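You operate a simulated robot arm through the tools that you are given. There is no shell and no other tool. Be economical: measure what you need, move in short steps, check, and stop when the job is done.

You are at the controls of a simulated robot arm. One attempt, no reset.

Task
Unplug the grey plug and wind its cable back on to the reel.
Fine: switch the power strip off first, stand the plug on the bench, slide the reel's blue slider to FREE to wind and back to LOCK after.

The check looks at the end state, three seconds after you hand in, the way a careful person would. Anything else that was tipped, shoved, dropped, spilled or broken makes it a failure.

Robot
A 7-joint arm with a two-finger parallel gripper, fixed in place. Base frame: the origin is at the foot of the arm, x ahead of it, y to its left, z up. Units: mm, rad, N and s.
Its first joint turns from -2.897 to 2.897 rad. Payload 1.57 kg.
The tool frame sits at the grasp point between the pads (the TCP): z along the fingers, y along the line on which they close. The tips reach 30 mm beyond it. Largest opening 110 mm; finger width 24, thickness 12; the body of the gripper, 48 by 112 mm, starts 78 mm behind the TCP.
Orientation is told as [roll, pitch, yaw] about the base's x, y, z axes, in that order, counted from this pose: with the fingers straight down and closing along the base's y, the tool's x points along the base's -x, its y along +y and its z along -z.

Tools
- The arm moves only by the tool drive_tool. Its argument "rows" is a list of rows, each a list of 7 numbers: the shift along the tool's x, y, z in units of 25 mm (1.0 is 25 mm), then the turn, a rotation vector about the tool's x, y, z in units of 4 degrees (1.0 is 4 degrees), then the finger opening in mm, from 0 to 110. In form: [[dx, dy, dz, ax, ay, az, grip], ...]. A call has 1 to 8 rows; each row shifts and turns the commanded pose from where the row before left it, along the tool's axes as they then stand. A call with a number of a shift or a turn outside -1 to 1 is refused whole. Rows are played at 5 a second. More than 50 mm and 0.15 rad between two rows, or a gripper value outside its range, and nothing of the call is played. Where a pose cannot be reached the arm comes as near as it can. A force on the tool above 40 N (or 10 N above the force at the start of the call, whichever is more), or a blocked arm, ends the call early, and 0.2 s more pass. Each finger travels about 45 mm/s and halts on what it meets, pressing with about 42 N; the grip force reading is that of the motor and also rises with nothing between the fingers. The clock runs only during rows and for 0.2 s after the last one: add rows that do not move to give the fingers time. The reply holds the time, the measured pose of the TCP, the force on the tool along the base axes, the opening and the grip force, in the units named above and with some noise.
- Cameras (640 x 400 px; columns grow to the right, rows downward): "scene" is fixed at [50.7, 649, 1633.7]; the picture's right is [-0.63, -0.77, 0.00], its down [-0.71, 0.58, -0.41] and it looks along [0.32, -0.26, -0.91] (base axes); focal length 303 px, centre (320, 200). "wrist" rides on the gripper at [70, 16, -141] in the tool frame; the picture's right is [-0.23, 0.97, 0.00], its down [-0.85, -0.20, -0.48] and it looks along [-0.47, -0.11, 0.88] (tool axes); focal length 222 px, centre (320, 200). There is no depth. A picture from a camera that has moved, and an enlarged one, comes with that camera's place and axes in the base frame and with its lens.
- get_image(camera): a new picture of that camera. No time passes.
- raise_lower(by): slides the trunk up (or, below 0, down) by that many mm; the arm rides with it, the base frame stays. It gives what a move gives, with no picture.
- close_up(camera, box): a new picture of the part [left, top, right, bottom] of that camera's present view, enlarged. No time passes.
- hand_in(): hands the job in; it is judged then, once.

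Work in short steps. Places have to be worked out from the pictures, the camera data and where the tool is seen: move nearer, look again, correct. Check each grasp and each placing, and mend what went wrong. You have 120 turns and 68 pictures in all, those below and enlarged ones among them. Open the gripper and draw the arm clear of the work before you hand the job in, unless the task says otherwise; then end with one line.

The tools are called after "Emit:" as a command line: name --pt "numbers of a row" for each row, then --argument value for the rest, lists and objects as JSON in quotes. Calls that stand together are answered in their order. drive_tool: Moves the arm, as the interface text tells. Its arguments: {"type":"object","properties":{"rows":{"type":"array","items":{"type":"array","items":{"type":"number"}}}},"required":["rows"]} The other tools are called the same way: raise_lower (by) slides the trunk up or down; get_image (camera) takes a picture; close_up (camera, box) takes an enlarged picture of a part of a camera's view; hand_in () hands the job in.

At the start:

```text
clock: 0.0
tool_pos: [406.1, 378.8, 1172.7]
orientation: [0.002, 0.0, 0.001]
contact_force: [-0.6, -0.5, 1.2]
gripper_width: 110.0
grasp_force: 0.1
trunk travel left (down, up): [-525.0, 65.0]
```

scene: 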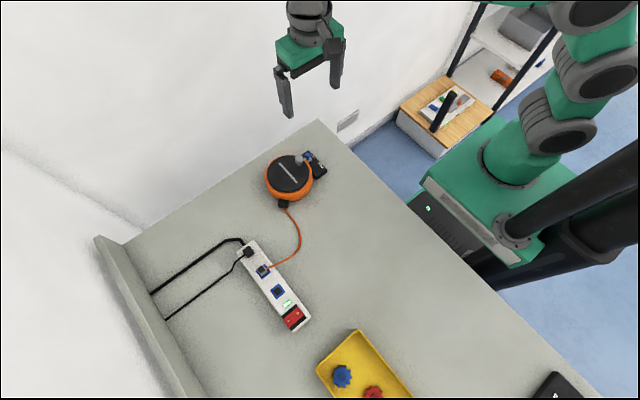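
wrist: 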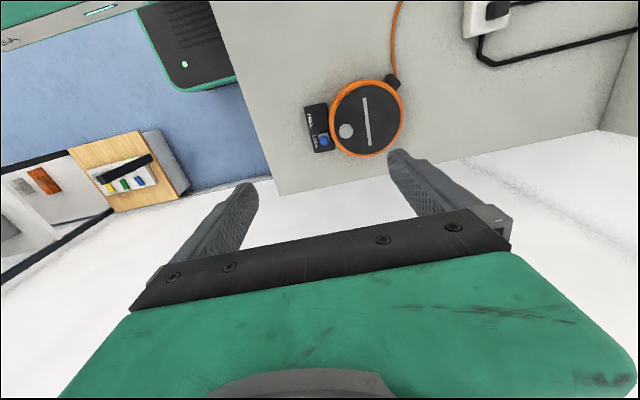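

I start with enlarged views of the strip and the reel to find the plug, switch and slider.

Emit:
close_up --camera "scene" --box '[220, 220, 330, 340]'

Emit:
close_up --camera "scene" --box '[250, 135, 340, 215]'

Emit:
close_up --camera "wrist" --box '[290, 60, 430, 170]'

```text
3.33 times, centred on (275, 280) of scene
camera zoom: at [50.7, 649.0, 1633.7], right [-0.63, -0.77, 0.0], down [-0.71, 0.58, -0.41], along [0.32, -0.26, -0.91], focal length 1010 px, centre (470, -67)
```

zoom: 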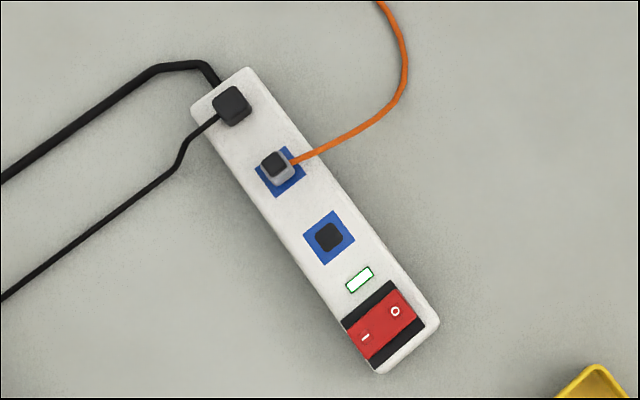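

```text
5.00 times, centred on (295, 175) of scene
camera zoom: at [50.7, 649.0, 1633.7], right [-0.63, -0.77, 0.0], down [-0.71, 0.58, -0.41], along [0.32, -0.26, -0.91], focal length 1515 px, centre (445, 325)
```

zoom: 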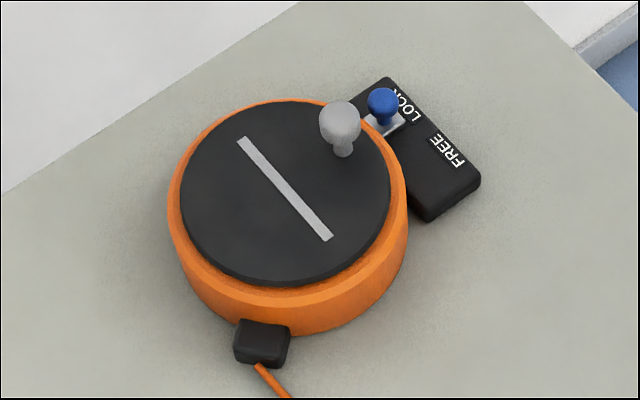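

```text
3.64 times, centred on (360, 115) of wrist
camera zoom: at [336.3, 395.5, 1314.1], right [0.23, 0.97, 0.0], down [0.85, -0.2, 0.48], along [0.47, -0.11, -0.88], focal length 808 px, centre (174, 509)
```

zoom: 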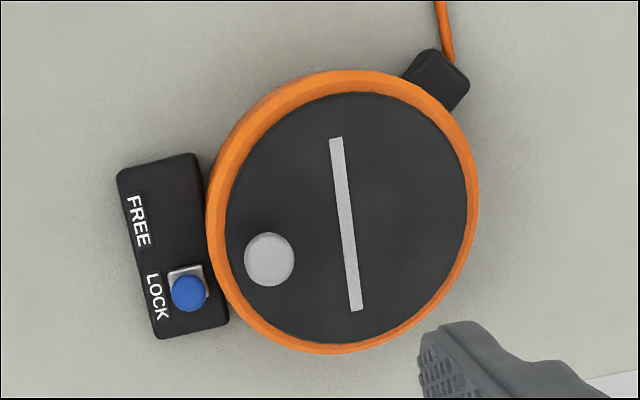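

The slider knob is at about (431, 383), with FREE toward -x. The reel centre is near (412, 462) and its handle near (420, 419, 947). The plug is at about (245, 663) and the O side of the rocker near (118, 657). I move toward the switch, staying high.

Emit:
drive_tool --pt "1 1 0 0 0 0 110" --pt "1 1 0 0 0 0 80" --pt "1 1 0 0 0 0 60" --pt "1 1 0 0 0 0 40" --pt "1 1 0 0 0 0 20" --pt "1 1 0 0 0 0 0" --pt "1 1 0 0 0 0 0" --pt "1 1 0 0 0 0 0"

Emit:
drive_tool --pt "1 1 1 0 0 0 0" --pt "1 1 1 0 0 0 0" --pt "1 1 1 0 0 0 0" --pt "0.5 0 1 0 0 0 0" --pt "0 0 0.5 0 0 0 0" --pt "0 0 0 0 0 0 0"

Emit:
get_image --camera "wrist"

Emit:
get_image --camera "scene"

```text
clock: 1.8
tool_pos: [205.6, 582.0, 1174.0]
orientation: [-0.003, 0.001, 0.001]
contact_force: [0.5, 0.3, -0.2]
gripper_width: 0.0
grasp_force: 14.4
trunk travel left (down, up): [-525.0, 65.0]
```

```text
clock: 3.2
tool_pos: [118.0, 647.1, 1059.3]
orientation: [-0.002, 0.001, -0.002]
contact_force: [0.3, -0.2, 0.0]
gripper_width: 0.0
grasp_force: 21.2
out of reach, approached as far as the arm can: row 3
trunk travel left (down, up): [-525.0, 65.0]
```

```text
62 pictures are left
camera wrist: at [48.5, 662.7, 1200.9], right [0.23, 0.97, 0.0], down [0.85, -0.2, 0.48], along [0.47, -0.11, -0.88], focal length 222 px, centre (320, 200)
```

wrist: 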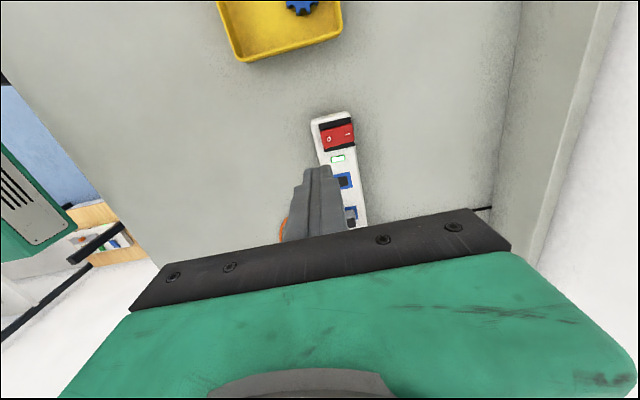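

```text
61 pictures are left
```

scene: 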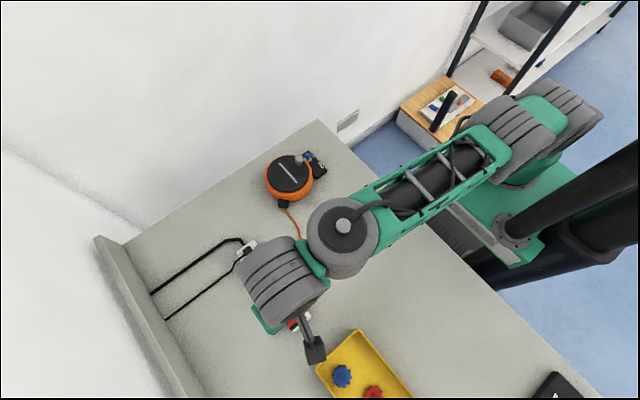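

The rocker O mark is at about (115, 658) and the I mark at (115, 681). I descend partway and check.

Emit:
drive_tool --pt "0 0 1 0 0 0 0" --pt "0 0.2 1 0 0 0 0" --pt "0 0 0.6 0 0 0 0" --pt "0 0 0 0 0 0 0"

Emit:
close_up --camera "wrist" --box '[240, 60, 440, 240]'

```text
clock: 4.2
tool_pos: [117.6, 649.6, 993.2]
orientation: [0.0, -0.001, -0.001]
contact_force: [-0.8, 0.1, -0.2]
gripper_width: 0.1
grasp_force: 21.3
trunk travel left (down, up): [-525.0, 65.0]
```

```text
2.22 times, centred on (340, 150) of wrist
camera zoom: at [47.7, 667.0, 1134.8], right [0.23, 0.97, 0.0], down [0.85, -0.2, 0.48], along [0.47, -0.11, -0.88], focal length 494 px, centre (276, 311)
```

zoom: 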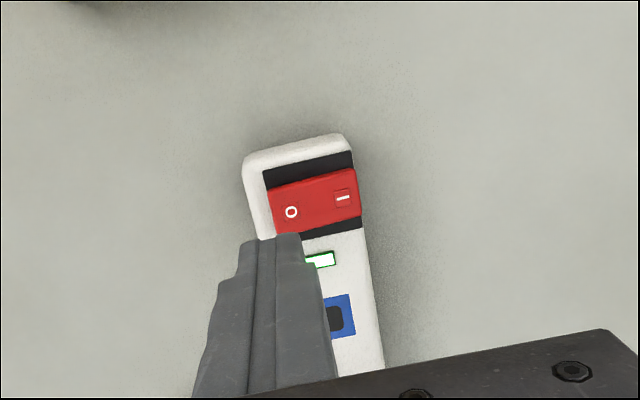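

Press target is (113, 655). I align there and lower gently.

Emit:
drive_tool --pt "0.18 0.2 0.5 0 0 0 0" --pt "0 0 0.3 0 0 0 0" --pt "0 0 0.2 0 0 0 0" --pt "0 0 0.1 0 0 0 0"

```text
clock: 5.2
tool_pos: [113.5, 655.3, 965.3]
orientation: [-0.002, 0.0, 0.0]
contact_force: [-0.3, 0.5, 0.3]
gripper_width: 0.0
grasp_force: 21.0
trunk travel left (down, up): [-525.0, 65.0]
```

Tips are at about z 935 with no contact yet, so I go down slowly.

Emit:
drive_tool --pt "0 0 0.1 0 0 0 0" --pt "0 0 0.1 0 0 0 0" --pt "0 0 0.1 0 0 0 0" --pt "0 0 0.1 0 0 0 0"

Emit:
close_up --camera "wrist" --box '[240, 60, 440, 240]'

```text
clock: 6.2
tool_pos: [114.6, 654.5, 954.9]
orientation: [-0.003, 0.0, 0.0]
contact_force: [-0.4, 0.7, 0.3]
gripper_width: 0.0
grasp_force: 21.2
trunk travel left (down, up): [-525.0, 65.0]
```

```text
2.22 times, centred on (340, 150) of wrist
camera zoom: at [43.9, 670.4, 1096.5], right [0.23, 0.97, 0.0], down [0.85, -0.2, 0.48], along [0.47, -0.11, -0.88], focal length 494 px, centre (276, 311)
```

zoom: 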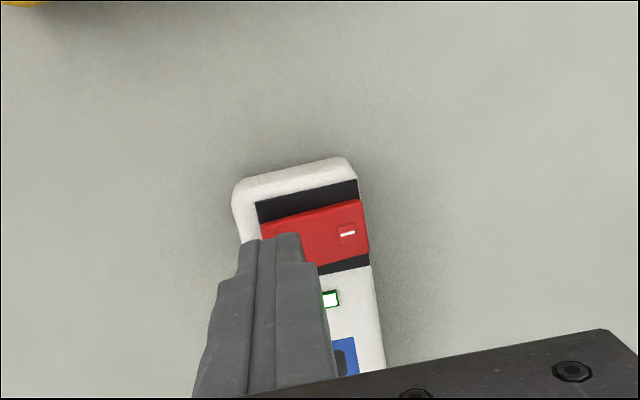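

Still no contact at tip z of about 925; I continue down.

Emit:
drive_tool --pt "0 0 0.1 0 0 0 0" --pt "0 0 0.1 0 0 0 0" --pt "0 0 0.1 0 0 0 0" --pt "0 0 0.1 0 0 0 0"

Emit:
close_up --camera "wrist" --box '[240, 60, 440, 240]'

```text
clock: 7.2
tool_pos: [114.6, 654.8, 944.0]
orientation: [-0.001, 0.0, 0.001]
contact_force: [0.8, -0.3, 0.5]
gripper_width: 0.1
grasp_force: 20.8
trunk travel left (down, up): [-525.0, 65.0]
```

```text
2.22 times, centred on (340, 150) of wrist
camera zoom: at [43.6, 670.5, 1085.7], right [0.23, 0.97, 0.0], down [0.85, -0.2, 0.48], along [0.47, -0.11, -0.88], focal length 494 px, centre (276, 311)
```

zoom: 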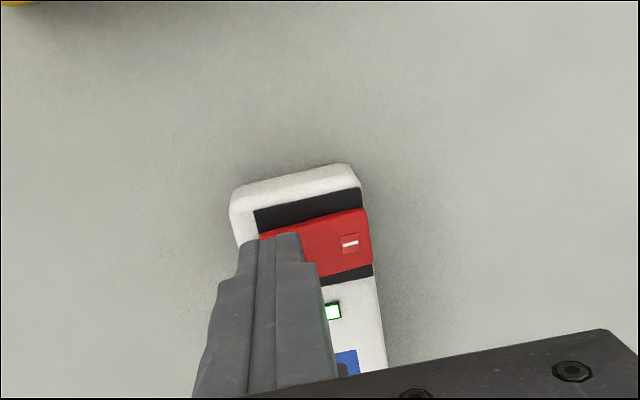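

Tip z is about 914 and still no contact. I keep lowering in 2 mm steps.

Emit:
drive_tool --pt "0 0 0.08 0 0 0 0" --pt "0 0 0.08 0 0 0 0" --pt "0 0 0.08 0 0 0 0"

Emit:
close_up --camera "wrist" --box '[240, 60, 440, 240]'

```text
clock: 8.0
tool_pos: [112.7, 655.1, 939.9]
orientation: [-0.004, 0.0, 0.002]
contact_force: [0.1, 0.2, 0.8]
gripper_width: 0.1
grasp_force: 21.4
trunk travel left (down, up): [-525.0, 65.0]
```

```text
2.22 times, centred on (340, 150) of wrist
camera zoom: at [43.5, 671.5, 1081.1], right [0.23, 0.97, 0.0], down [0.85, -0.2, 0.48], along [0.47, -0.11, -0.88], focal length 494 px, centre (276, 311)
```

zoom: 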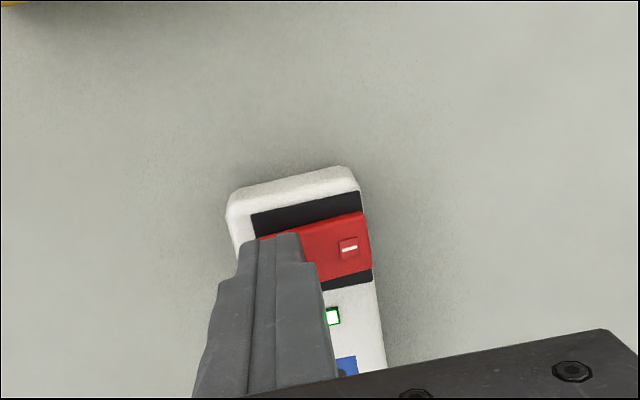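

No clear contact yet; down a little further.

Emit:
drive_tool --pt "0 0 0.08 0 0 0 0" --pt "0 0 0.08 0 0 0 0" --pt "0 0 0.08 0 0 0 0"

Emit:
close_up --camera "wrist" --box '[240, 60, 440, 240]'

```text
clock: 8.8
tool_pos: [113.7, 655.8, 932.8]
orientation: [0.0, 0.0, 0.0]
contact_force: [0.0, 0.7, 0.4]
gripper_width: 0.0
grasp_force: 21.5
trunk travel left (down, up): [-525.0, 65.0]
```

```text
2.22 times, centred on (340, 150) of wrist
camera zoom: at [43.0, 671.6, 1074.9], right [0.23, 0.97, 0.0], down [0.85, -0.2, 0.48], along [0.47, -0.11, -0.88], focal length 494 px, centre (276, 311)
```

zoom: 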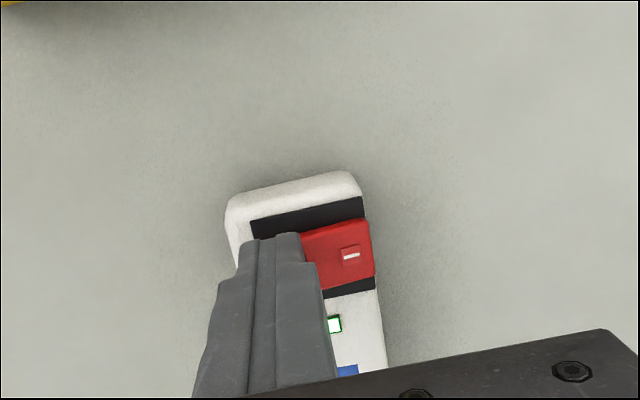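

Triangulation puts the rocker top near z 905, so contact should come now.

Emit:
drive_tool --pt "-0.1 0 0.06 0 0 0 0" --pt "0 0 0.06 0 0 0 0" --pt "0 0 0.06 0 0 0 0"

Emit:
close_up --camera "wrist" --box '[240, 60, 440, 240]'

```text
clock: 9.6
tool_pos: [117.0, 654.6, 929.6]
orientation: [0.002, -0.001, -0.002]
contact_force: [0.3, -4.3, 6.1]
gripper_width: 0.0
grasp_force: 20.9
trunk travel left (down, up): [-525.0, 65.0]
```

```text
2.22 times, centred on (340, 150) of wrist
camera zoom: at [46.6, 670.4, 1070.9], right [0.23, 0.97, 0.0], down [0.85, -0.2, 0.48], along [0.47, -0.11, -0.88], focal length 494 px, centre (276, 311)
```

zoom: 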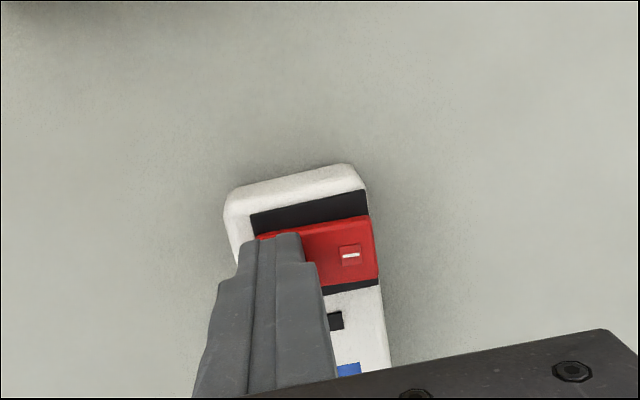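

The indicator went dark, so the rocker has flipped. I lift, then look.

Emit:
drive_tool --pt "0 0 0.04 0 0 0 0" --pt "0 0 -0.5 0 0 0 0" --pt "0 0 -1 0 0 0 0" --pt "0 0 -1 0 0 0 0" --pt "-1 0 -1 0 0 0 30" --pt "-1 0 -0.5 0 0 0 50" --pt "0 0 0 0 0 0 50"

Emit:
get_image --camera "wrist"

Emit:
close_up --camera "scene" --box '[220, 220, 330, 340]'

```text
clock: 11.2
tool_pos: [167.7, 654.7, 1026.8]
orientation: [0.0, -0.001, -0.001]
contact_force: [0.3, 0.0, -0.2]
gripper_width: 50.2
grasp_force: 0.0
trunk travel left (down, up): [-525.0, 65.0]
```

```text
54 pictures are left
camera wrist: at [98.2, 671.6, 1168.6], right [0.23, 0.97, 0.0], down [0.85, -0.2, 0.48], along [0.47, -0.11, -0.88], focal length 222 px, centre (320, 200)
```

wrist: 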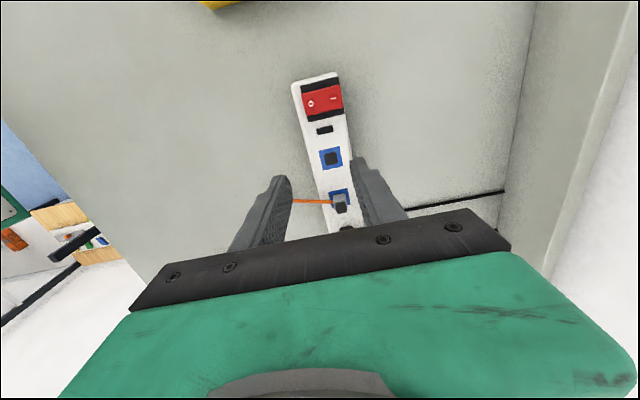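

```text
3.33 times, centred on (275, 280) of scene
camera zoom: at [50.7, 649.0, 1633.7], right [-0.63, -0.77, 0.0], down [-0.71, 0.58, -0.41], along [0.32, -0.26, -0.91], focal length 1010 px, centre (470, -67)
```

zoom: 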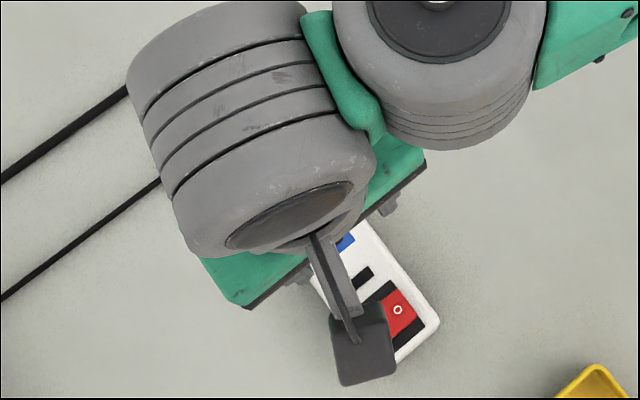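

The strip is off. Now I take a closer look at the grey plug.

Emit:
close_up --camera "wrist" --box '[290, 135, 390, 235]'

```text
4.00 times, centred on (340, 185) of wrist
camera zoom: at [98.2, 671.6, 1168.6], right [0.23, 0.97, 0.0], down [0.85, -0.2, 0.48], along [0.47, -0.11, -0.88], focal length 888 px, centre (240, 260)
```

zoom: 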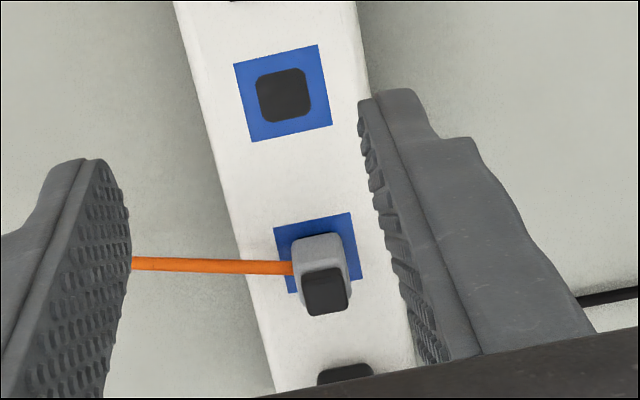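

The plug stands at about (244, 665) with its top near z 928 and its cable leaving toward -y. I'll grip it across x, so I turn the tool 90° about its axis here, high up.

Emit:
drive_tool --pt "0 0 0 0 0 1 50" --pt "0 0 0 0 0 1 50" --pt "0 0 0 0 0 1 50" --pt "0 0 0 0 0 1 50" --pt "0 0 0 0 0 1 50" --pt "0 0 0 0 0 1 50" --pt "0 0 0 0 0 1 50" --pt "0 0 0 0 0 1 50"

Emit:
drive_tool --pt "0 0 0 0 0 1 50" --pt "0 0 0 0 0 1 50" --pt "0 0 0 0 0 1 50" --pt "0 0 0 0 0 1 50" --pt "0 0 0 0 0 1 50" --pt "0 0 0 0 0 1 50" --pt "0 0 0 0 0 1 50" --pt "0 0 0 0 0 1 50"

Emit:
drive_tool --pt "0 0 0 0 0 1 50" --pt "0 0 0 0 0 1 50" --pt "0 0 0 0 0 1 50" --pt "0 0 0 0 0 1 50" --pt "0 0 0 0 0 1 50" --pt "0 0 0 0 0 1 50" --pt "0 0 0 0 0 0.5 50" --pt "0 0 0 0 0 0 50"

```text
clock: 13.0
tool_pos: [166.7, 655.0, 1027.5]
orientation: [0.0, -0.001, -0.559]
contact_force: [0.0, 0.7, -0.7]
gripper_width: 49.9
grasp_force: 0.0
trunk travel left (down, up): [-525.0, 65.0]
```

```text
clock: 14.8
tool_pos: [167.4, 656.5, 1027.2]
orientation: [-0.001, -0.001, -1.12]
contact_force: [0.8, 0.3, -0.4]
gripper_width: 50.4
grasp_force: 0.0
trunk travel left (down, up): [-525.0, 65.0]
```

```text
clock: 16.6
tool_pos: [164.9, 656.8, 1025.7]
orientation: [-0.001, 0.001, -1.573]
contact_force: [0.4, 0.5, 0.0]
gripper_width: 50.2
grasp_force: 0.2
trunk travel left (down, up): [-525.0, 65.0]
```

Tool x now points to +y and tool y to +x. I move above the plug.

Emit:
drive_tool --pt "0.3 0.8 0 0 0 0 50" --pt "0 0.8 0 0 0 0 50" --pt "0 0.8 0 0 0 0 50" --pt "0 0.8 0.5 0 0 0 50" --pt "0 0 0.5 0 0 0 50" --pt "0 0 0 0 0 0 50"

Emit:
get_image --camera "wrist"

```text
clock: 18.0
tool_pos: [233.2, 651.1, 998.7]
orientation: [0.001, 0.0, -1.57]
contact_force: [-0.2, 0.4, -0.2]
gripper_width: 49.9
grasp_force: 0.0
out of reach, approached as far as the arm can: row 2, 3, 4
trunk travel left (down, up): [-525.0, 65.0]
```

```text
51 pictures are left
camera wrist: at [249.2, 720.4, 1140.3], right [0.97, -0.23, 0.0], down [-0.2, -0.85, 0.48], along [-0.11, -0.47, -0.88], focal length 222 px, centre (320, 200)
```

wrist: 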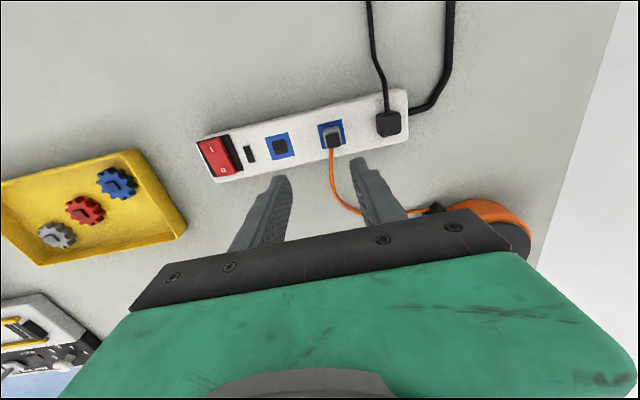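

The plug now measures about (248, 667). I was reach-limited at this height, so I go lower and then shift over.

Emit:
drive_tool --pt "0 0 0.8 0 0 0 50" --pt "0.3 0.3 0 0 0 0 50" --pt "0.34 0.3 0 0 0 0 50" --pt "0 0 0 0 0 0 50"

Emit:
close_up --camera "wrist" --box '[220, 60, 460, 230]'

```text
clock: 19.0
tool_pos: [240.2, 657.5, 978.7]
orientation: [0.0, 0.0, -1.57]
contact_force: [1.2, 0.1, 0.7]
gripper_width: 50.2
grasp_force: 0.0
out of reach, approached as far as the arm can: row 3
trunk travel left (down, up): [-525.0, 65.0]
```

```text
2.35 times, centred on (340, 145) of wrist
camera zoom: at [255.8, 726.8, 1121.0], right [0.97, -0.23, 0.0], down [-0.2, -0.85, 0.48], along [-0.11, -0.47, -0.88], focal length 523 px, centre (273, 329)
```

zoom: 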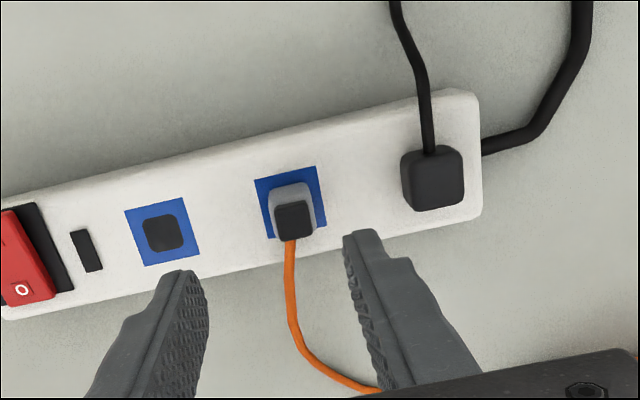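

Reach shrinks with height, so raising the trunk should help. I raise it 60 mm and descend again.

Emit:
raise_lower --by 60

Emit:
drive_tool --pt "0 0 1 0 0 0 50" --pt "0 0 1 0 0 0 50" --pt "0 0 0.2 0 0 0 50" --pt "0.2 0.2 0 0 0 0 50" --pt "0.18 0.12 0 0 0 0 50" --pt "0 0 0 0 0 0 50"

Emit:
close_up --camera "wrist" --box '[220, 60, 460, 230]'

```text
clock: 20.0
tool_pos: [240.1, 657.1, 1039.5]
orientation: [-0.001, -0.001, -1.571]
contact_force: [0.7, 0.4, -0.7]
gripper_width: 50.0
grasp_force: 0.1
trunk travel left (down, up): [-585.0, 5.0]
```

```text
clock: 21.4
tool_pos: [247.3, 660.8, 982.8]
orientation: [-0.001, 0.0, -1.571]
contact_force: [0.1, -0.5, 0.3]
gripper_width: 50.1
grasp_force: 0.1
out of reach, approached as far as the arm can: row 5
trunk travel left (down, up): [-585.0, 5.0]
```

```text
2.35 times, centred on (340, 145) of wrist
camera zoom: at [261.8, 731.0, 1124.9], right [0.97, -0.23, 0.0], down [-0.2, -0.85, 0.48], along [-0.11, -0.47, -0.88], focal length 523 px, centre (273, 329)
```

zoom: 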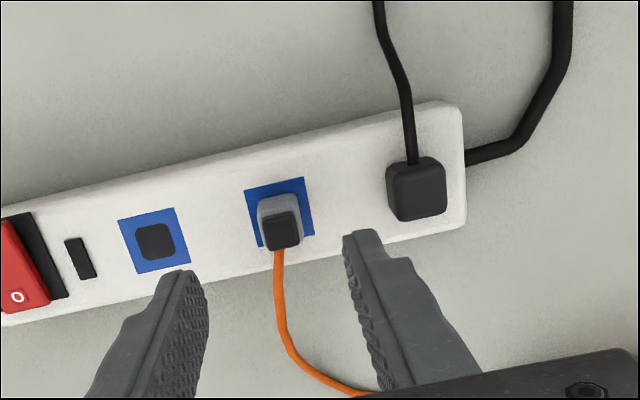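

The plug is at (250, 667.5). I descend a bit, narrow the opening to 36, and shift.

Emit:
drive_tool --pt "0 0 0.5 0 0 0 40" --pt "0.1 0.1 0 0 0 0 36" --pt "0.1 0.02 0 0 0 0 36" --pt "0.08 0 0 0 0 0 36" --pt "0 0 0 0 0 0 36"

Emit:
close_up --camera "wrist" --box '[220, 60, 460, 230]'

```text
clock: 22.6
tool_pos: [247.5, 662.8, 970.8]
orientation: [0.0, 0.0, -1.57]
contact_force: [-0.4, -0.7, 0.2]
gripper_width: 36.1
grasp_force: 0.1
out of reach, approached as far as the arm can: row 3
trunk travel left (down, up): [-585.0, 5.0]
```

```text
2.35 times, centred on (340, 145) of wrist
camera zoom: at [263.0, 731.9, 1112.2], right [0.97, -0.23, 0.0], down [-0.2, -0.85, 0.48], along [-0.11, -0.47, -0.88], focal length 523 px, centre (273, 329)
```

zoom: 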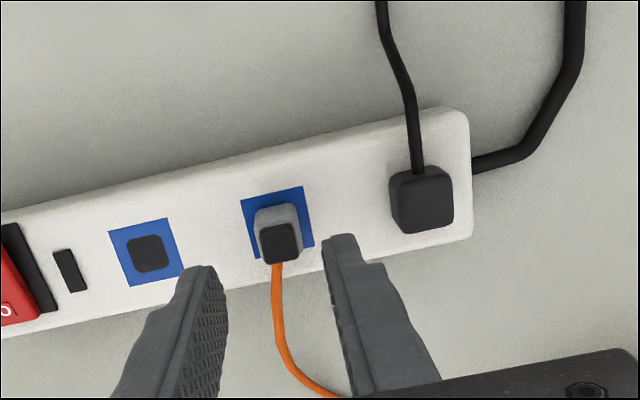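

Nearly aligned. I descend to z ~945 with small nudges to +y.

Emit:
drive_tool --pt "0 0 0.4 0 0 0 36" --pt "0.1 0.08 0.3 0 0 0 36" --pt "0.08 0 0.3 0 0 0 36" --pt "0 0 0 0 0 0 36"

Emit:
close_up --camera "wrist" --box '[220, 60, 460, 230]'

```text
clock: 23.6
tool_pos: [251.6, 661.5, 945.8]
orientation: [0.001, -0.001, -1.571]
contact_force: [0.8, -1.3, 0.1]
gripper_width: 36.0
grasp_force: 0.1
out of reach, approached as far as the arm can: row 2
trunk travel left (down, up): [-585.0, 5.0]
```

```text
2.35 times, centred on (340, 145) of wrist
camera zoom: at [266.7, 731.1, 1087.8], right [0.97, -0.23, 0.0], down [-0.2, -0.85, 0.48], along [-0.11, -0.47, -0.88], focal length 523 px, centre (273, 329)
```

zoom: 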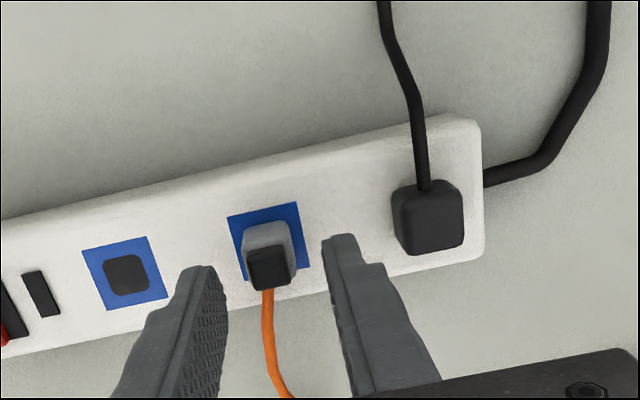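

The fingers cover y 650–673 and the plug spans about 659–675, which is enough to grip. I lower 7 mm and close.

Emit:
drive_tool --pt "0 0 0.14 0 0 0 36" --pt "0 -0.04 0.14 0 0 0 30" --pt "0 0 0 0 0 0 20" --pt "0 0 0 0 0 0 10" --pt "0 0 0 0 0 0 5" --pt "0 0 0 0 0 0 5"

Emit:
close_up --camera "wrist" --box '[220, 60, 460, 230]'

```text
clock: 25.0
tool_pos: [250.2, 661.9, 939.5]
orientation: [0.001, 0.003, -1.569]
contact_force: [0.4, -0.4, -0.9]
gripper_width: 16.8
grasp_force: 31.8
trunk travel left (down, up): [-585.0, 5.0]
```

```text
2.35 times, centred on (340, 145) of wrist
camera zoom: at [265.8, 731.6, 1080.9], right [0.97, -0.23, 0.0], down [-0.2, -0.86, 0.48], along [-0.11, -0.46, -0.88], focal length 523 px, centre (273, 329)
```

zoom: 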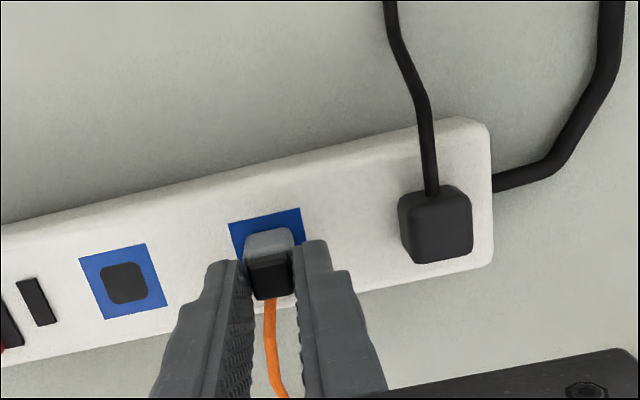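

Gripped at 16.8 mm wide. I pull straight up slowly; the pull-out force may rise.

Emit:
drive_tool --pt "0 0 -0.15 0 0 0 0" --pt "0 0 -0.15 0 0 0 0" --pt "0 0 -0.2 0 0 0 0" --pt "0 0 -0.2 0 0 0 0" --pt "0 0 -0.3 0 0 0 0" --pt "0 0 -0.4 0 0 0 0"

Emit:
close_up --camera "wrist" --box '[220, 60, 460, 230]'

```text
clock: 26.4
tool_pos: [249.8, 660.9, 972.9]
orientation: [0.001, 0.001, -1.571]
contact_force: [-0.2, 0.1, -1.4]
gripper_width: 17.0
grasp_force: 31.9
trunk travel left (down, up): [-585.0, 5.0]
```

```text
2.35 times, centred on (340, 145) of wrist
camera zoom: at [265.6, 731.2, 1114.0], right [0.97, -0.23, 0.0], down [-0.2, -0.86, 0.48], along [-0.11, -0.47, -0.88], focal length 523 px, centre (273, 329)
```

zoom: 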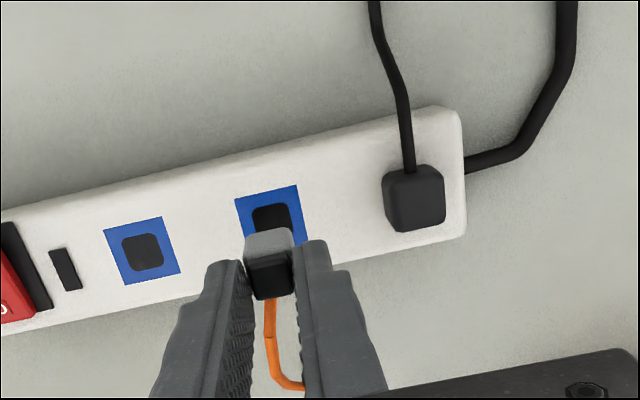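

The plug is out. I carry it inward and up toward a spot in front of the reel's cable guide, around (318, 567).

Emit:
drive_tool --pt "-1 0 -0.3 0 0 0 0" --pt "-1 0 -0.3 0 0 0 0" --pt "-0.8 0.7 0 0 0 -1 0" --pt "0 0 0 0 0 -1 0" --pt "0 0 0 0 0 -1 0" --pt "0 0 0 0 0 -1 0" --pt "0 0 0 0 0 -1 0" --pt "0 0 0 0 0 0 0"

Emit:
drive_tool --pt "0 0 0 0 0 -1 0" --pt "0 0 0 0 0 -1 0" --pt "0 0 0 0 0 -1 0" --pt "0 0 0 0 0 -1 0" --pt "0 0 0 0 0 -1 0" --pt "0 0 0 0 0 -1 0" --pt "0 0 0 0 0 0 0"

Emit:
get_image --camera "scene"

Emit:
get_image --camera "wrist"

```text
clock: 28.2
tool_pos: [270.5, 634.9, 991.5]
orientation: [0.0, 0.0, -1.221]
contact_force: [-0.3, 0.0, 0.1]
gripper_width: 16.8
grasp_force: 31.8
out of reach, approached as far as the arm can: row 1, 2, 3
trunk travel left (down, up): [-585.0, 5.0]
```

```text
clock: 29.8
tool_pos: [271.4, 635.5, 990.7]
orientation: [0.002, 0.001, -0.803]
contact_force: [-0.5, 0.0, 0.0]
gripper_width: 17.0
grasp_force: 31.9
trunk travel left (down, up): [-585.0, 5.0]
```

```text
44 pictures are left
```

scene: 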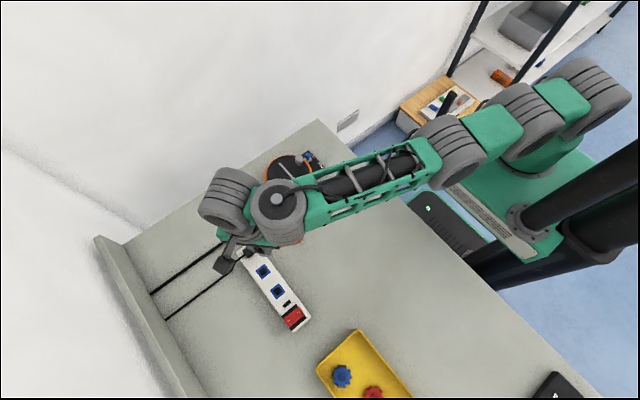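

```text
43 pictures are left
camera wrist: at [234.3, 696.6, 1131.9], right [0.86, 0.51, 0.0], down [0.45, -0.75, 0.48], along [0.25, -0.41, -0.88], focal length 222 px, centre (320, 200)
```

wrist: 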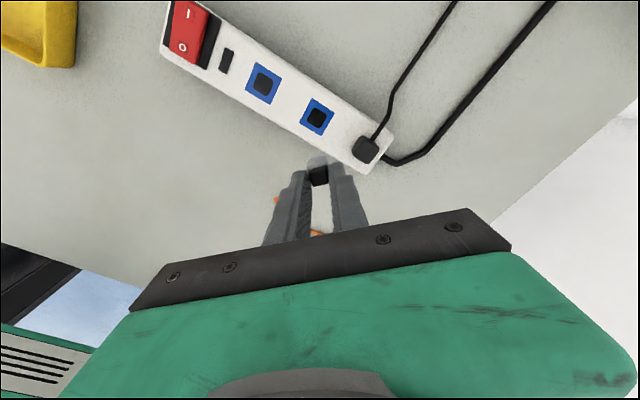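

I move to (318, 567), then look at the cable and guide.

Emit:
drive_tool --pt "-0.82 -0.14 0 0 0 0 0" --pt "-0.82 -0.14 0 0 0 0 0" --pt "-0.82 -0.14 0 0 0 0 0" --pt "-0.82 -0.13 0 0 0 0 0" --pt "0 0 0.5 0 0 0 0" --pt "0 0 0 0 0 0 0"

Emit:
get_image --camera "wrist"

Emit:
close_up --camera "scene" --box '[200, 130, 340, 270]'

```text
clock: 31.2
tool_pos: [319.8, 568.2, 977.0]
orientation: [-0.001, 0.0, -0.804]
contact_force: [0.4, 0.2, 0.3]
gripper_width: 16.8
grasp_force: 31.7
trunk travel left (down, up): [-585.0, 5.0]
```

```text
42 pictures are left
camera wrist: at [282.5, 628.8, 1119.3], right [0.86, 0.51, 0.0], down [0.45, -0.75, 0.48], along [0.25, -0.41, -0.88], focal length 222 px, centre (320, 200)
```

wrist: 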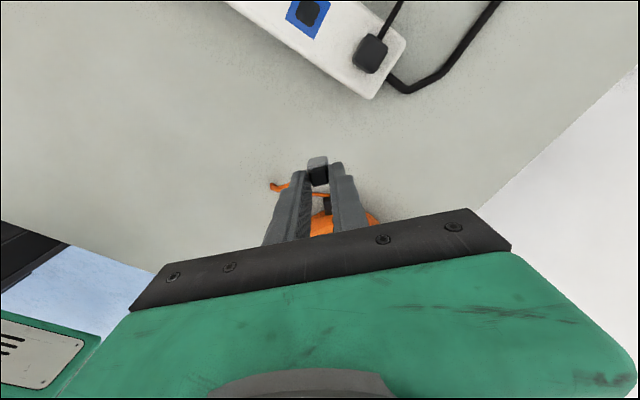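

```text
2.86 times, centred on (270, 200) of scene
camera zoom: at [50.7, 649.0, 1633.7], right [-0.63, -0.77, 0.0], down [-0.71, 0.58, -0.41], along [0.32, -0.26, -0.91], focal length 866 px, centre (463, 200)
```

zoom: 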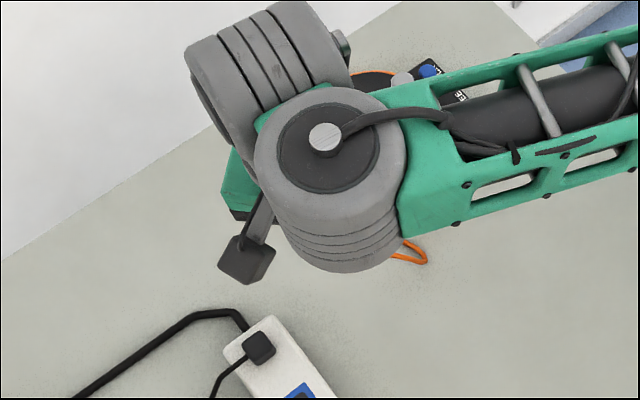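

I lower it to the bench, slowing near contact.

Emit:
drive_tool --pt "0 0 0.5 0 0 0 0" --pt "0 0 0.4 0 0 0 0" --pt "0 0 0.2 0 0 0 0" --pt "0 0 0.1 0 0 0 0" --pt "0 0 0 0 0 0 0"

Emit:
close_up --camera "wrist" --box '[240, 100, 400, 240]'

```text
clock: 32.4
tool_pos: [319.8, 565.9, 946.6]
orientation: [0.001, 0.001, -0.803]
contact_force: [-0.4, 0.5, 0.1]
gripper_width: 17.3
grasp_force: 32.6
trunk travel left (down, up): [-585.0, 5.0]
```

```text
2.86 times, centred on (320, 170) of wrist
camera zoom: at [282.9, 627.2, 1088.9], right [0.86, 0.51, 0.0], down [0.45, -0.75, 0.48], along [0.25, -0.41, -0.88], focal length 635 px, centre (320, 286)
```

zoom: 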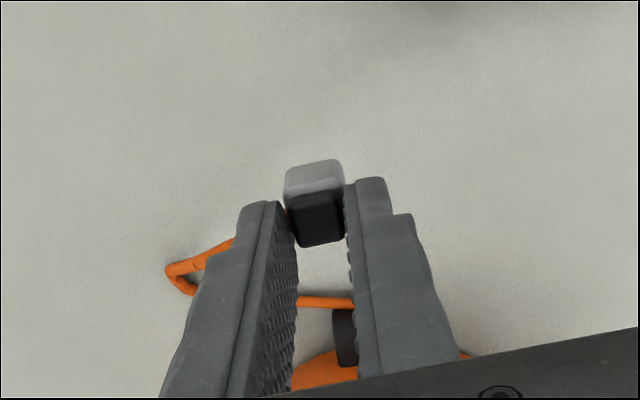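

Continuing down in small steps until contact.

Emit:
drive_tool --pt "0 0 0.12 0 0 0 0" --pt "0 0 0.12 0 0 0 0" --pt "0 0 0.12 0 0 0 0" --pt "0 0 0.12 0 0 0 0" --pt "0 0 0.12 0 0 0 0"

```text
clock: 33.6
tool_pos: [319.4, 566.7, 932.4]
orientation: [-0.001, 0.0, -0.801]
contact_force: [0.3, -1.1, -0.7]
gripper_width: 16.9
grasp_force: 32.1
trunk travel left (down, up): [-585.0, 5.0]
```

Emit:
drive_tool --pt "0 0 0.06 0 0 0 0" --pt "0 0 0.06 0 0 0 0" --pt "0 0 0.06 0 0 0 0"

Emit:
close_up --camera "wrist" --box '[240, 100, 400, 240]'

```text
clock: 34.4
tool_pos: [318.3, 565.8, 927.0]
orientation: [0.0, 0.001, -0.802]
contact_force: [-0.1, 0.8, -0.1]
gripper_width: 17.1
grasp_force: 32.2
trunk travel left (down, up): [-585.0, 5.0]
```

```text
2.86 times, centred on (320, 170) of wrist
camera zoom: at [282.0, 627.5, 1069.3], right [0.86, 0.51, 0.0], down [0.45, -0.75, 0.48], along [0.25, -0.41, -0.88], focal length 635 px, centre (320, 286)
```

zoom: 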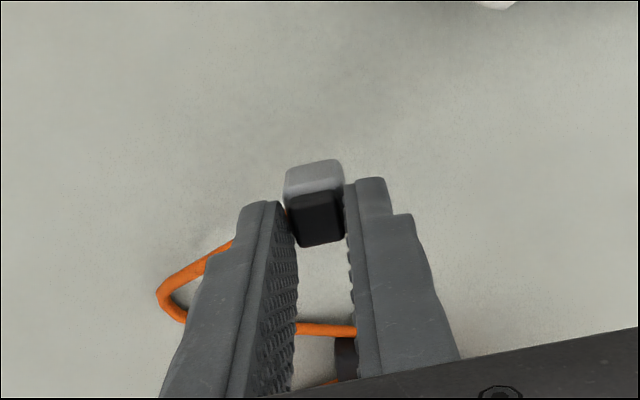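

Emit:
drive_tool --pt "0 0 0.04 0 0 0 0" --pt "0 0 0.04 0 0 0 0" --pt "0 0 0 0 0 0 0"

```text
clock: 35.2
tool_pos: [319.1, 565.9, 925.6]
orientation: [0.001, -0.001, -0.804]
contact_force: [0.5, -0.2, 0.2]
gripper_width: 16.9
grasp_force: 31.8
trunk travel left (down, up): [-585.0, 5.0]
```

Emit:
drive_tool --pt "0 0 0.04 0 0 0 0" --pt "0 0 0.04 0 0 0 0" --pt "0 0 0 0 0 0 0"

```text
clock: 36.0
tool_pos: [318.5, 567.5, 924.1]
orientation: [0.001, 0.002, -0.804]
contact_force: [0.1, 0.7, -0.3]
gripper_width: 17.0
grasp_force: 32.5
trunk travel left (down, up): [-585.0, 5.0]
```

Emit:
drive_tool --pt "0 0 0.04 0 0 0 0" --pt "0 0 0.04 0 0 0 0" --pt "0 0 0 0 0 0 0"

Emit:
close_up --camera "wrist" --box '[240, 100, 400, 240]'

```text
clock: 36.8
tool_pos: [319.0, 567.0, 922.1]
orientation: [0.0, 0.0, -0.803]
contact_force: [0.2, 0.4, 0.7]
gripper_width: 17.0
grasp_force: 32.3
trunk travel left (down, up): [-585.0, 5.0]
```

```text
2.86 times, centred on (320, 170) of wrist
camera zoom: at [281.2, 628.4, 1063.5], right [0.86, 0.51, 0.0], down [0.45, -0.75, 0.48], along [0.25, -0.41, -0.88], focal length 635 px, centre (320, 286)
```

zoom: 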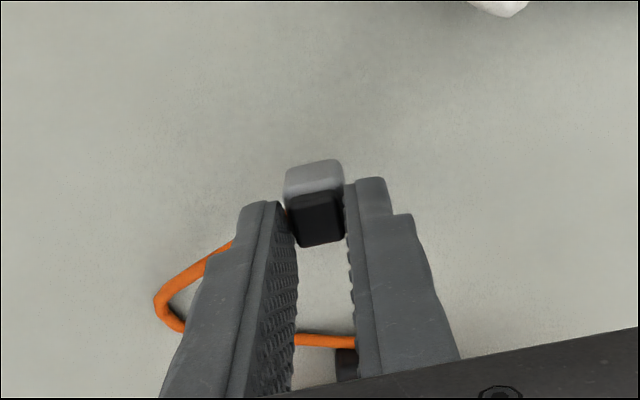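

Emit:
drive_tool --pt "0 0 0.05 0 0 0 0" --pt "0 0 0 0 0 0 0"

```text
clock: 37.4
tool_pos: [319.3, 567.9, 921.2]
orientation: [0.0, 0.0, -0.803]
contact_force: [0.4, 0.0, 0.2]
gripper_width: 17.0
grasp_force: 31.9
trunk travel left (down, up): [-585.0, 5.0]
```

The tips are practically at the bench, so I release gently.

Emit:
drive_tool --pt "0 0 0 0 0 0 17.5" --pt "0 0 0 0 0 0 18.5" --pt "0 0 0 0 0 0 20" --pt "0 0 0 0 0 0 24" --pt "0 0 0 0 0 0 30" --pt "0 0 0 0 0 0 30"

Emit:
close_up --camera "wrist" --box '[240, 100, 400, 240]'

```text
clock: 38.8
tool_pos: [318.6, 566.6, 921.6]
orientation: [0.001, 0.0, -0.803]
contact_force: [-0.4, -1.0, 0.1]
gripper_width: 29.9
grasp_force: 0.1
trunk travel left (down, up): [-585.0, 5.0]
```

```text
2.86 times, centred on (320, 170) of wrist
camera zoom: at [281.4, 628.1, 1062.8], right [0.86, 0.51, 0.0], down [0.45, -0.75, 0.48], along [0.25, -0.41, -0.88], focal length 635 px, centre (320, 286)
```

zoom: 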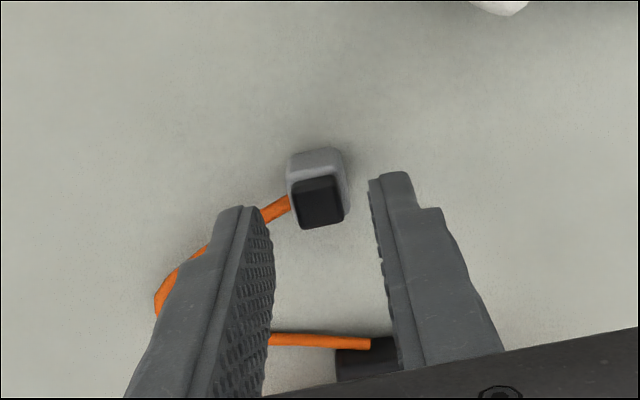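

The plug stands upright. I withdraw straight up and look.

Emit:
drive_tool --pt "0 0 -0.5 0 0 0 30" --pt "0 0 -1 0 0 0 30" --pt "0 0 -1 0 0 0 30" --pt "0 0 -1 0 0 0 30" --pt "0 0 -0.5 0 0 0 30" --pt "0 0 0 0 0 0 30"

Emit:
get_image --camera "wrist"

```text
clock: 40.2
tool_pos: [317.5, 565.2, 1021.9]
orientation: [0.001, -0.001, -0.802]
contact_force: [-0.2, 0.3, -1.1]
gripper_width: 29.8
grasp_force: 0.1
trunk travel left (down, up): [-585.0, 5.0]
```

```text
36 pictures are left
camera wrist: at [281.7, 626.7, 1163.1], right [0.86, 0.51, 0.0], down [0.45, -0.75, 0.48], along [0.25, -0.41, -0.88], focal length 222 px, centre (320, 200)
```

wrist: 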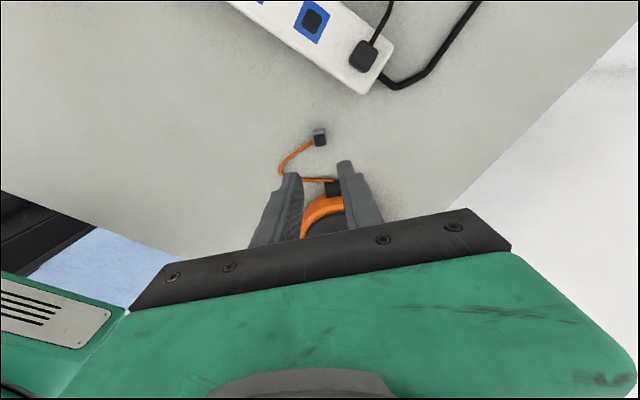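

Plug is fine. Now I move to the slider at about (430, 381), staying high, then turn to yaw -90°.

Emit:
drive_tool --pt "-1 -0.22 0 0 0 0 40" --pt "-1 -0.22 0 0 0 0 40" --pt "-1 -0.22 0 0 0 0 40" --pt "-1 -0.22 0 0 0 0 40" --pt "-1 -0.22 0 0 0 0 40" --pt "-1 -0.22 0 0 0 0 40" --pt "-1 -0.22 0 0 0 0 40" --pt "-1 -0.22 0 0 0 0 40"

Emit:
drive_tool --pt "-0.5 -0.16 0 0 0 1 30" --pt "0 0 0 0 0 1 30" --pt "0 0 0 0 0 1 30" --pt "0 0 0 0 0 1 30" --pt "0 0 0 0 0 1 30" --pt "0 0 0 0 0 1 30" --pt "0 0 0 0 0 1 30" --pt "0 0 0 0 0 1 30"

Emit:
drive_tool --pt "0 0 0 0 0 1 30" --pt "0 0 0 0 0 1 30" --pt "0 0 0 0 0 1 30" --pt "0 0 0 0 0 0 30"

Emit:
get_image --camera "wrist"

```text
clock: 42.0
tool_pos: [448.3, 421.8, 1048.7]
orientation: [-0.008, -0.003, -0.801]
contact_force: [0.4, 0.3, 0.7]
gripper_width: 40.1
grasp_force: 0.2
out of reach, approached as far as the arm can: row 3, 4, 5, 6, 7, 8
trunk travel left (down, up): [-585.0, 5.0]
```

```text
clock: 43.8
tool_pos: [453.8, 409.9, 1053.3]
orientation: [-0.006, -0.005, -1.363]
contact_force: [0.1, -0.9, -0.1]
gripper_width: 30.0
grasp_force: 0.0
out of reach, approached as far as the arm can: row 1
trunk travel left (down, up): [-585.0, 5.0]
```

```text
clock: 44.8
tool_pos: [454.6, 410.9, 1051.7]
orientation: [-0.003, -0.007, -1.572]
contact_force: [0.5, 0.3, -0.2]
gripper_width: 29.7
grasp_force: 0.1
trunk travel left (down, up): [-585.0, 5.0]
```

```text
35 pictures are left
camera wrist: at [470.3, 481.1, 1193.8], right [0.97, -0.23, 0.0], down [-0.2, -0.85, 0.48], along [-0.11, -0.47, -0.87], focal length 222 px, centre (320, 200)
```

wrist: 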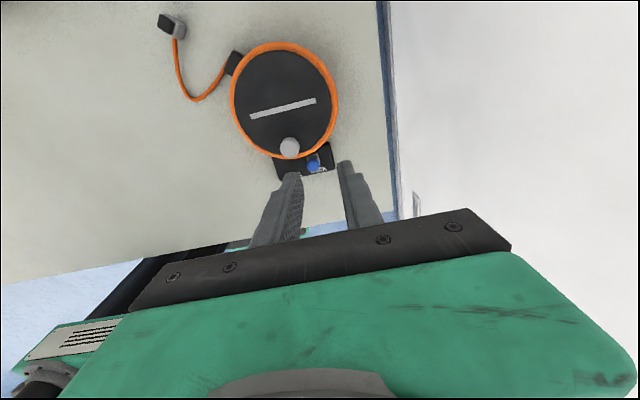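

The arm meets a limit here with the trunk raised. I lower the trunk 45 mm, which leaves the tips above the handle, then shift to the slider.

Emit:
raise_lower --by -45

Emit:
drive_tool --pt "-0.4 -0.3 0 0 0 0 30" --pt "-0.4 -0.3 0 0 0 0 30" --pt "-0.4 -0.3 0 0 0 0 30" --pt "0 0 0 0 0 0 30"

Emit:
get_image --camera "wrist"

```text
clock: 45.7
tool_pos: [453.6, 411.0, 1007.4]
orientation: [-0.004, -0.004, -1.569]
contact_force: [-0.2, -0.1, -0.1]
gripper_width: 30.3
grasp_force: 0.1
trunk travel left (down, up): [-540.0, 50.0]
```

```text
clock: 46.7
tool_pos: [438.6, 388.9, 1025.0]
orientation: [-0.006, -0.012, -1.572]
contact_force: [-0.8, 0.6, 0.2]
gripper_width: 30.0
grasp_force: 0.0
out of reach, approached as far as the arm can: row 1, 2, 3
trunk travel left (down, up): [-540.0, 50.0]
```

```text
34 pictures are left
camera wrist: at [455.3, 459.6, 1164.1], right [0.97, -0.23, 0.0], down [-0.2, -0.85, 0.49], along [-0.12, -0.48, -0.87], focal length 222 px, centre (320, 200)
```

wrist: 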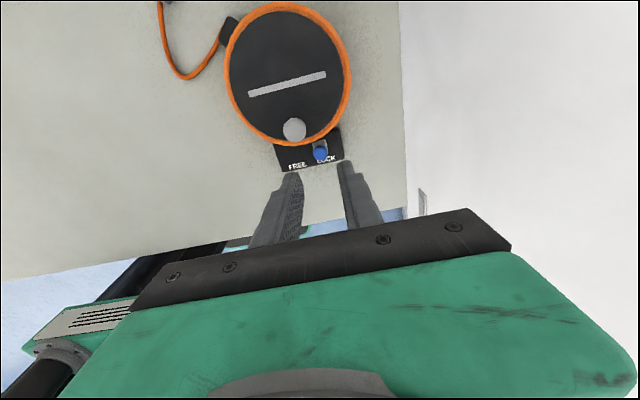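

The arm still pushes upward when going inward. I try a lower trunk in stages, with the tool rising relative to it.

Emit:
raise_lower --by -30

Emit:
drive_tool --pt "0 0 -0.8 0 0 0 30" --pt "0 0 -0.8 0 0 0 30" --pt "0 0 -0.8 0 0 0 30" --pt "0 0 -0.8 0 0 0 30"

Emit:
raise_lower --by -80

Emit:
drive_tool --pt "-0.2 -0.2 0 0 0 0 30" --pt "0 0 0 0 0 0 30"

Emit:
get_image --camera "scene"

```text
clock: 47.4
tool_pos: [439.0, 389.2, 993.2]
orientation: [-0.007, -0.014, -1.572]
contact_force: [-0.7, -1.3, -0.4]
gripper_width: 30.1
grasp_force: 0.1
trunk travel left (down, up): [-510.0, 80.0]
```

```text
clock: 48.4
tool_pos: [437.5, 389.1, 1071.0]
orientation: [-0.006, -0.011, -1.571]
contact_force: [-0.2, 0.1, -0.7]
gripper_width: 30.2
grasp_force: 0.0
trunk travel left (down, up): [-510.0, 80.0]
```

```text
clock: 49.6
tool_pos: [437.5, 388.9, 992.5]
orientation: [-0.008, -0.013, -1.571]
contact_force: [-0.1, 1.1, -0.4]
gripper_width: 30.1
grasp_force: 0.0
trunk travel left (down, up): [-430.0, 160.0]
```

```text
clock: 50.2
tool_pos: [431.0, 383.3, 993.9]
orientation: [-0.006, -0.011, -1.57]
contact_force: [-0.1, -0.2, -0.7]
gripper_width: 29.9
grasp_force: 0.2
trunk travel left (down, up): [-430.0, 160.0]
```

```text
33 pictures are left
```

scene: 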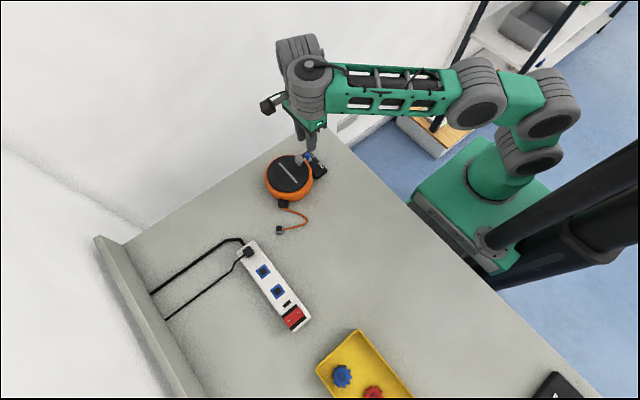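

Lowering the trunk fixed it. Now a closer wrist view of the slider.

Emit:
close_up --camera "wrist" --box '[220, 60, 420, 220]'

```text
2.50 times, centred on (320, 140) of wrist
camera zoom: at [448.3, 454.6, 1134.0], right [0.97, -0.23, 0.0], down [-0.2, -0.85, 0.49], along [-0.12, -0.48, -0.87], focal length 555 px, centre (320, 350)
```

zoom: 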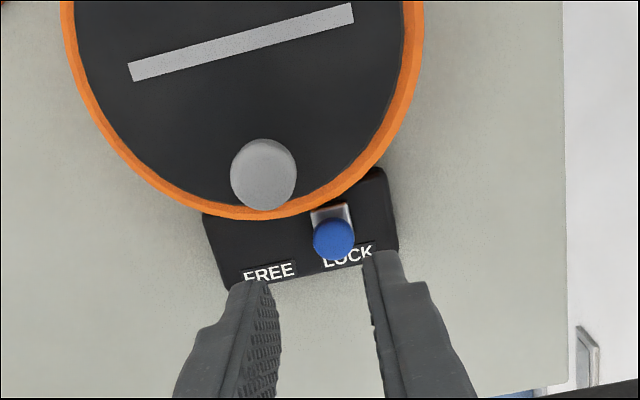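

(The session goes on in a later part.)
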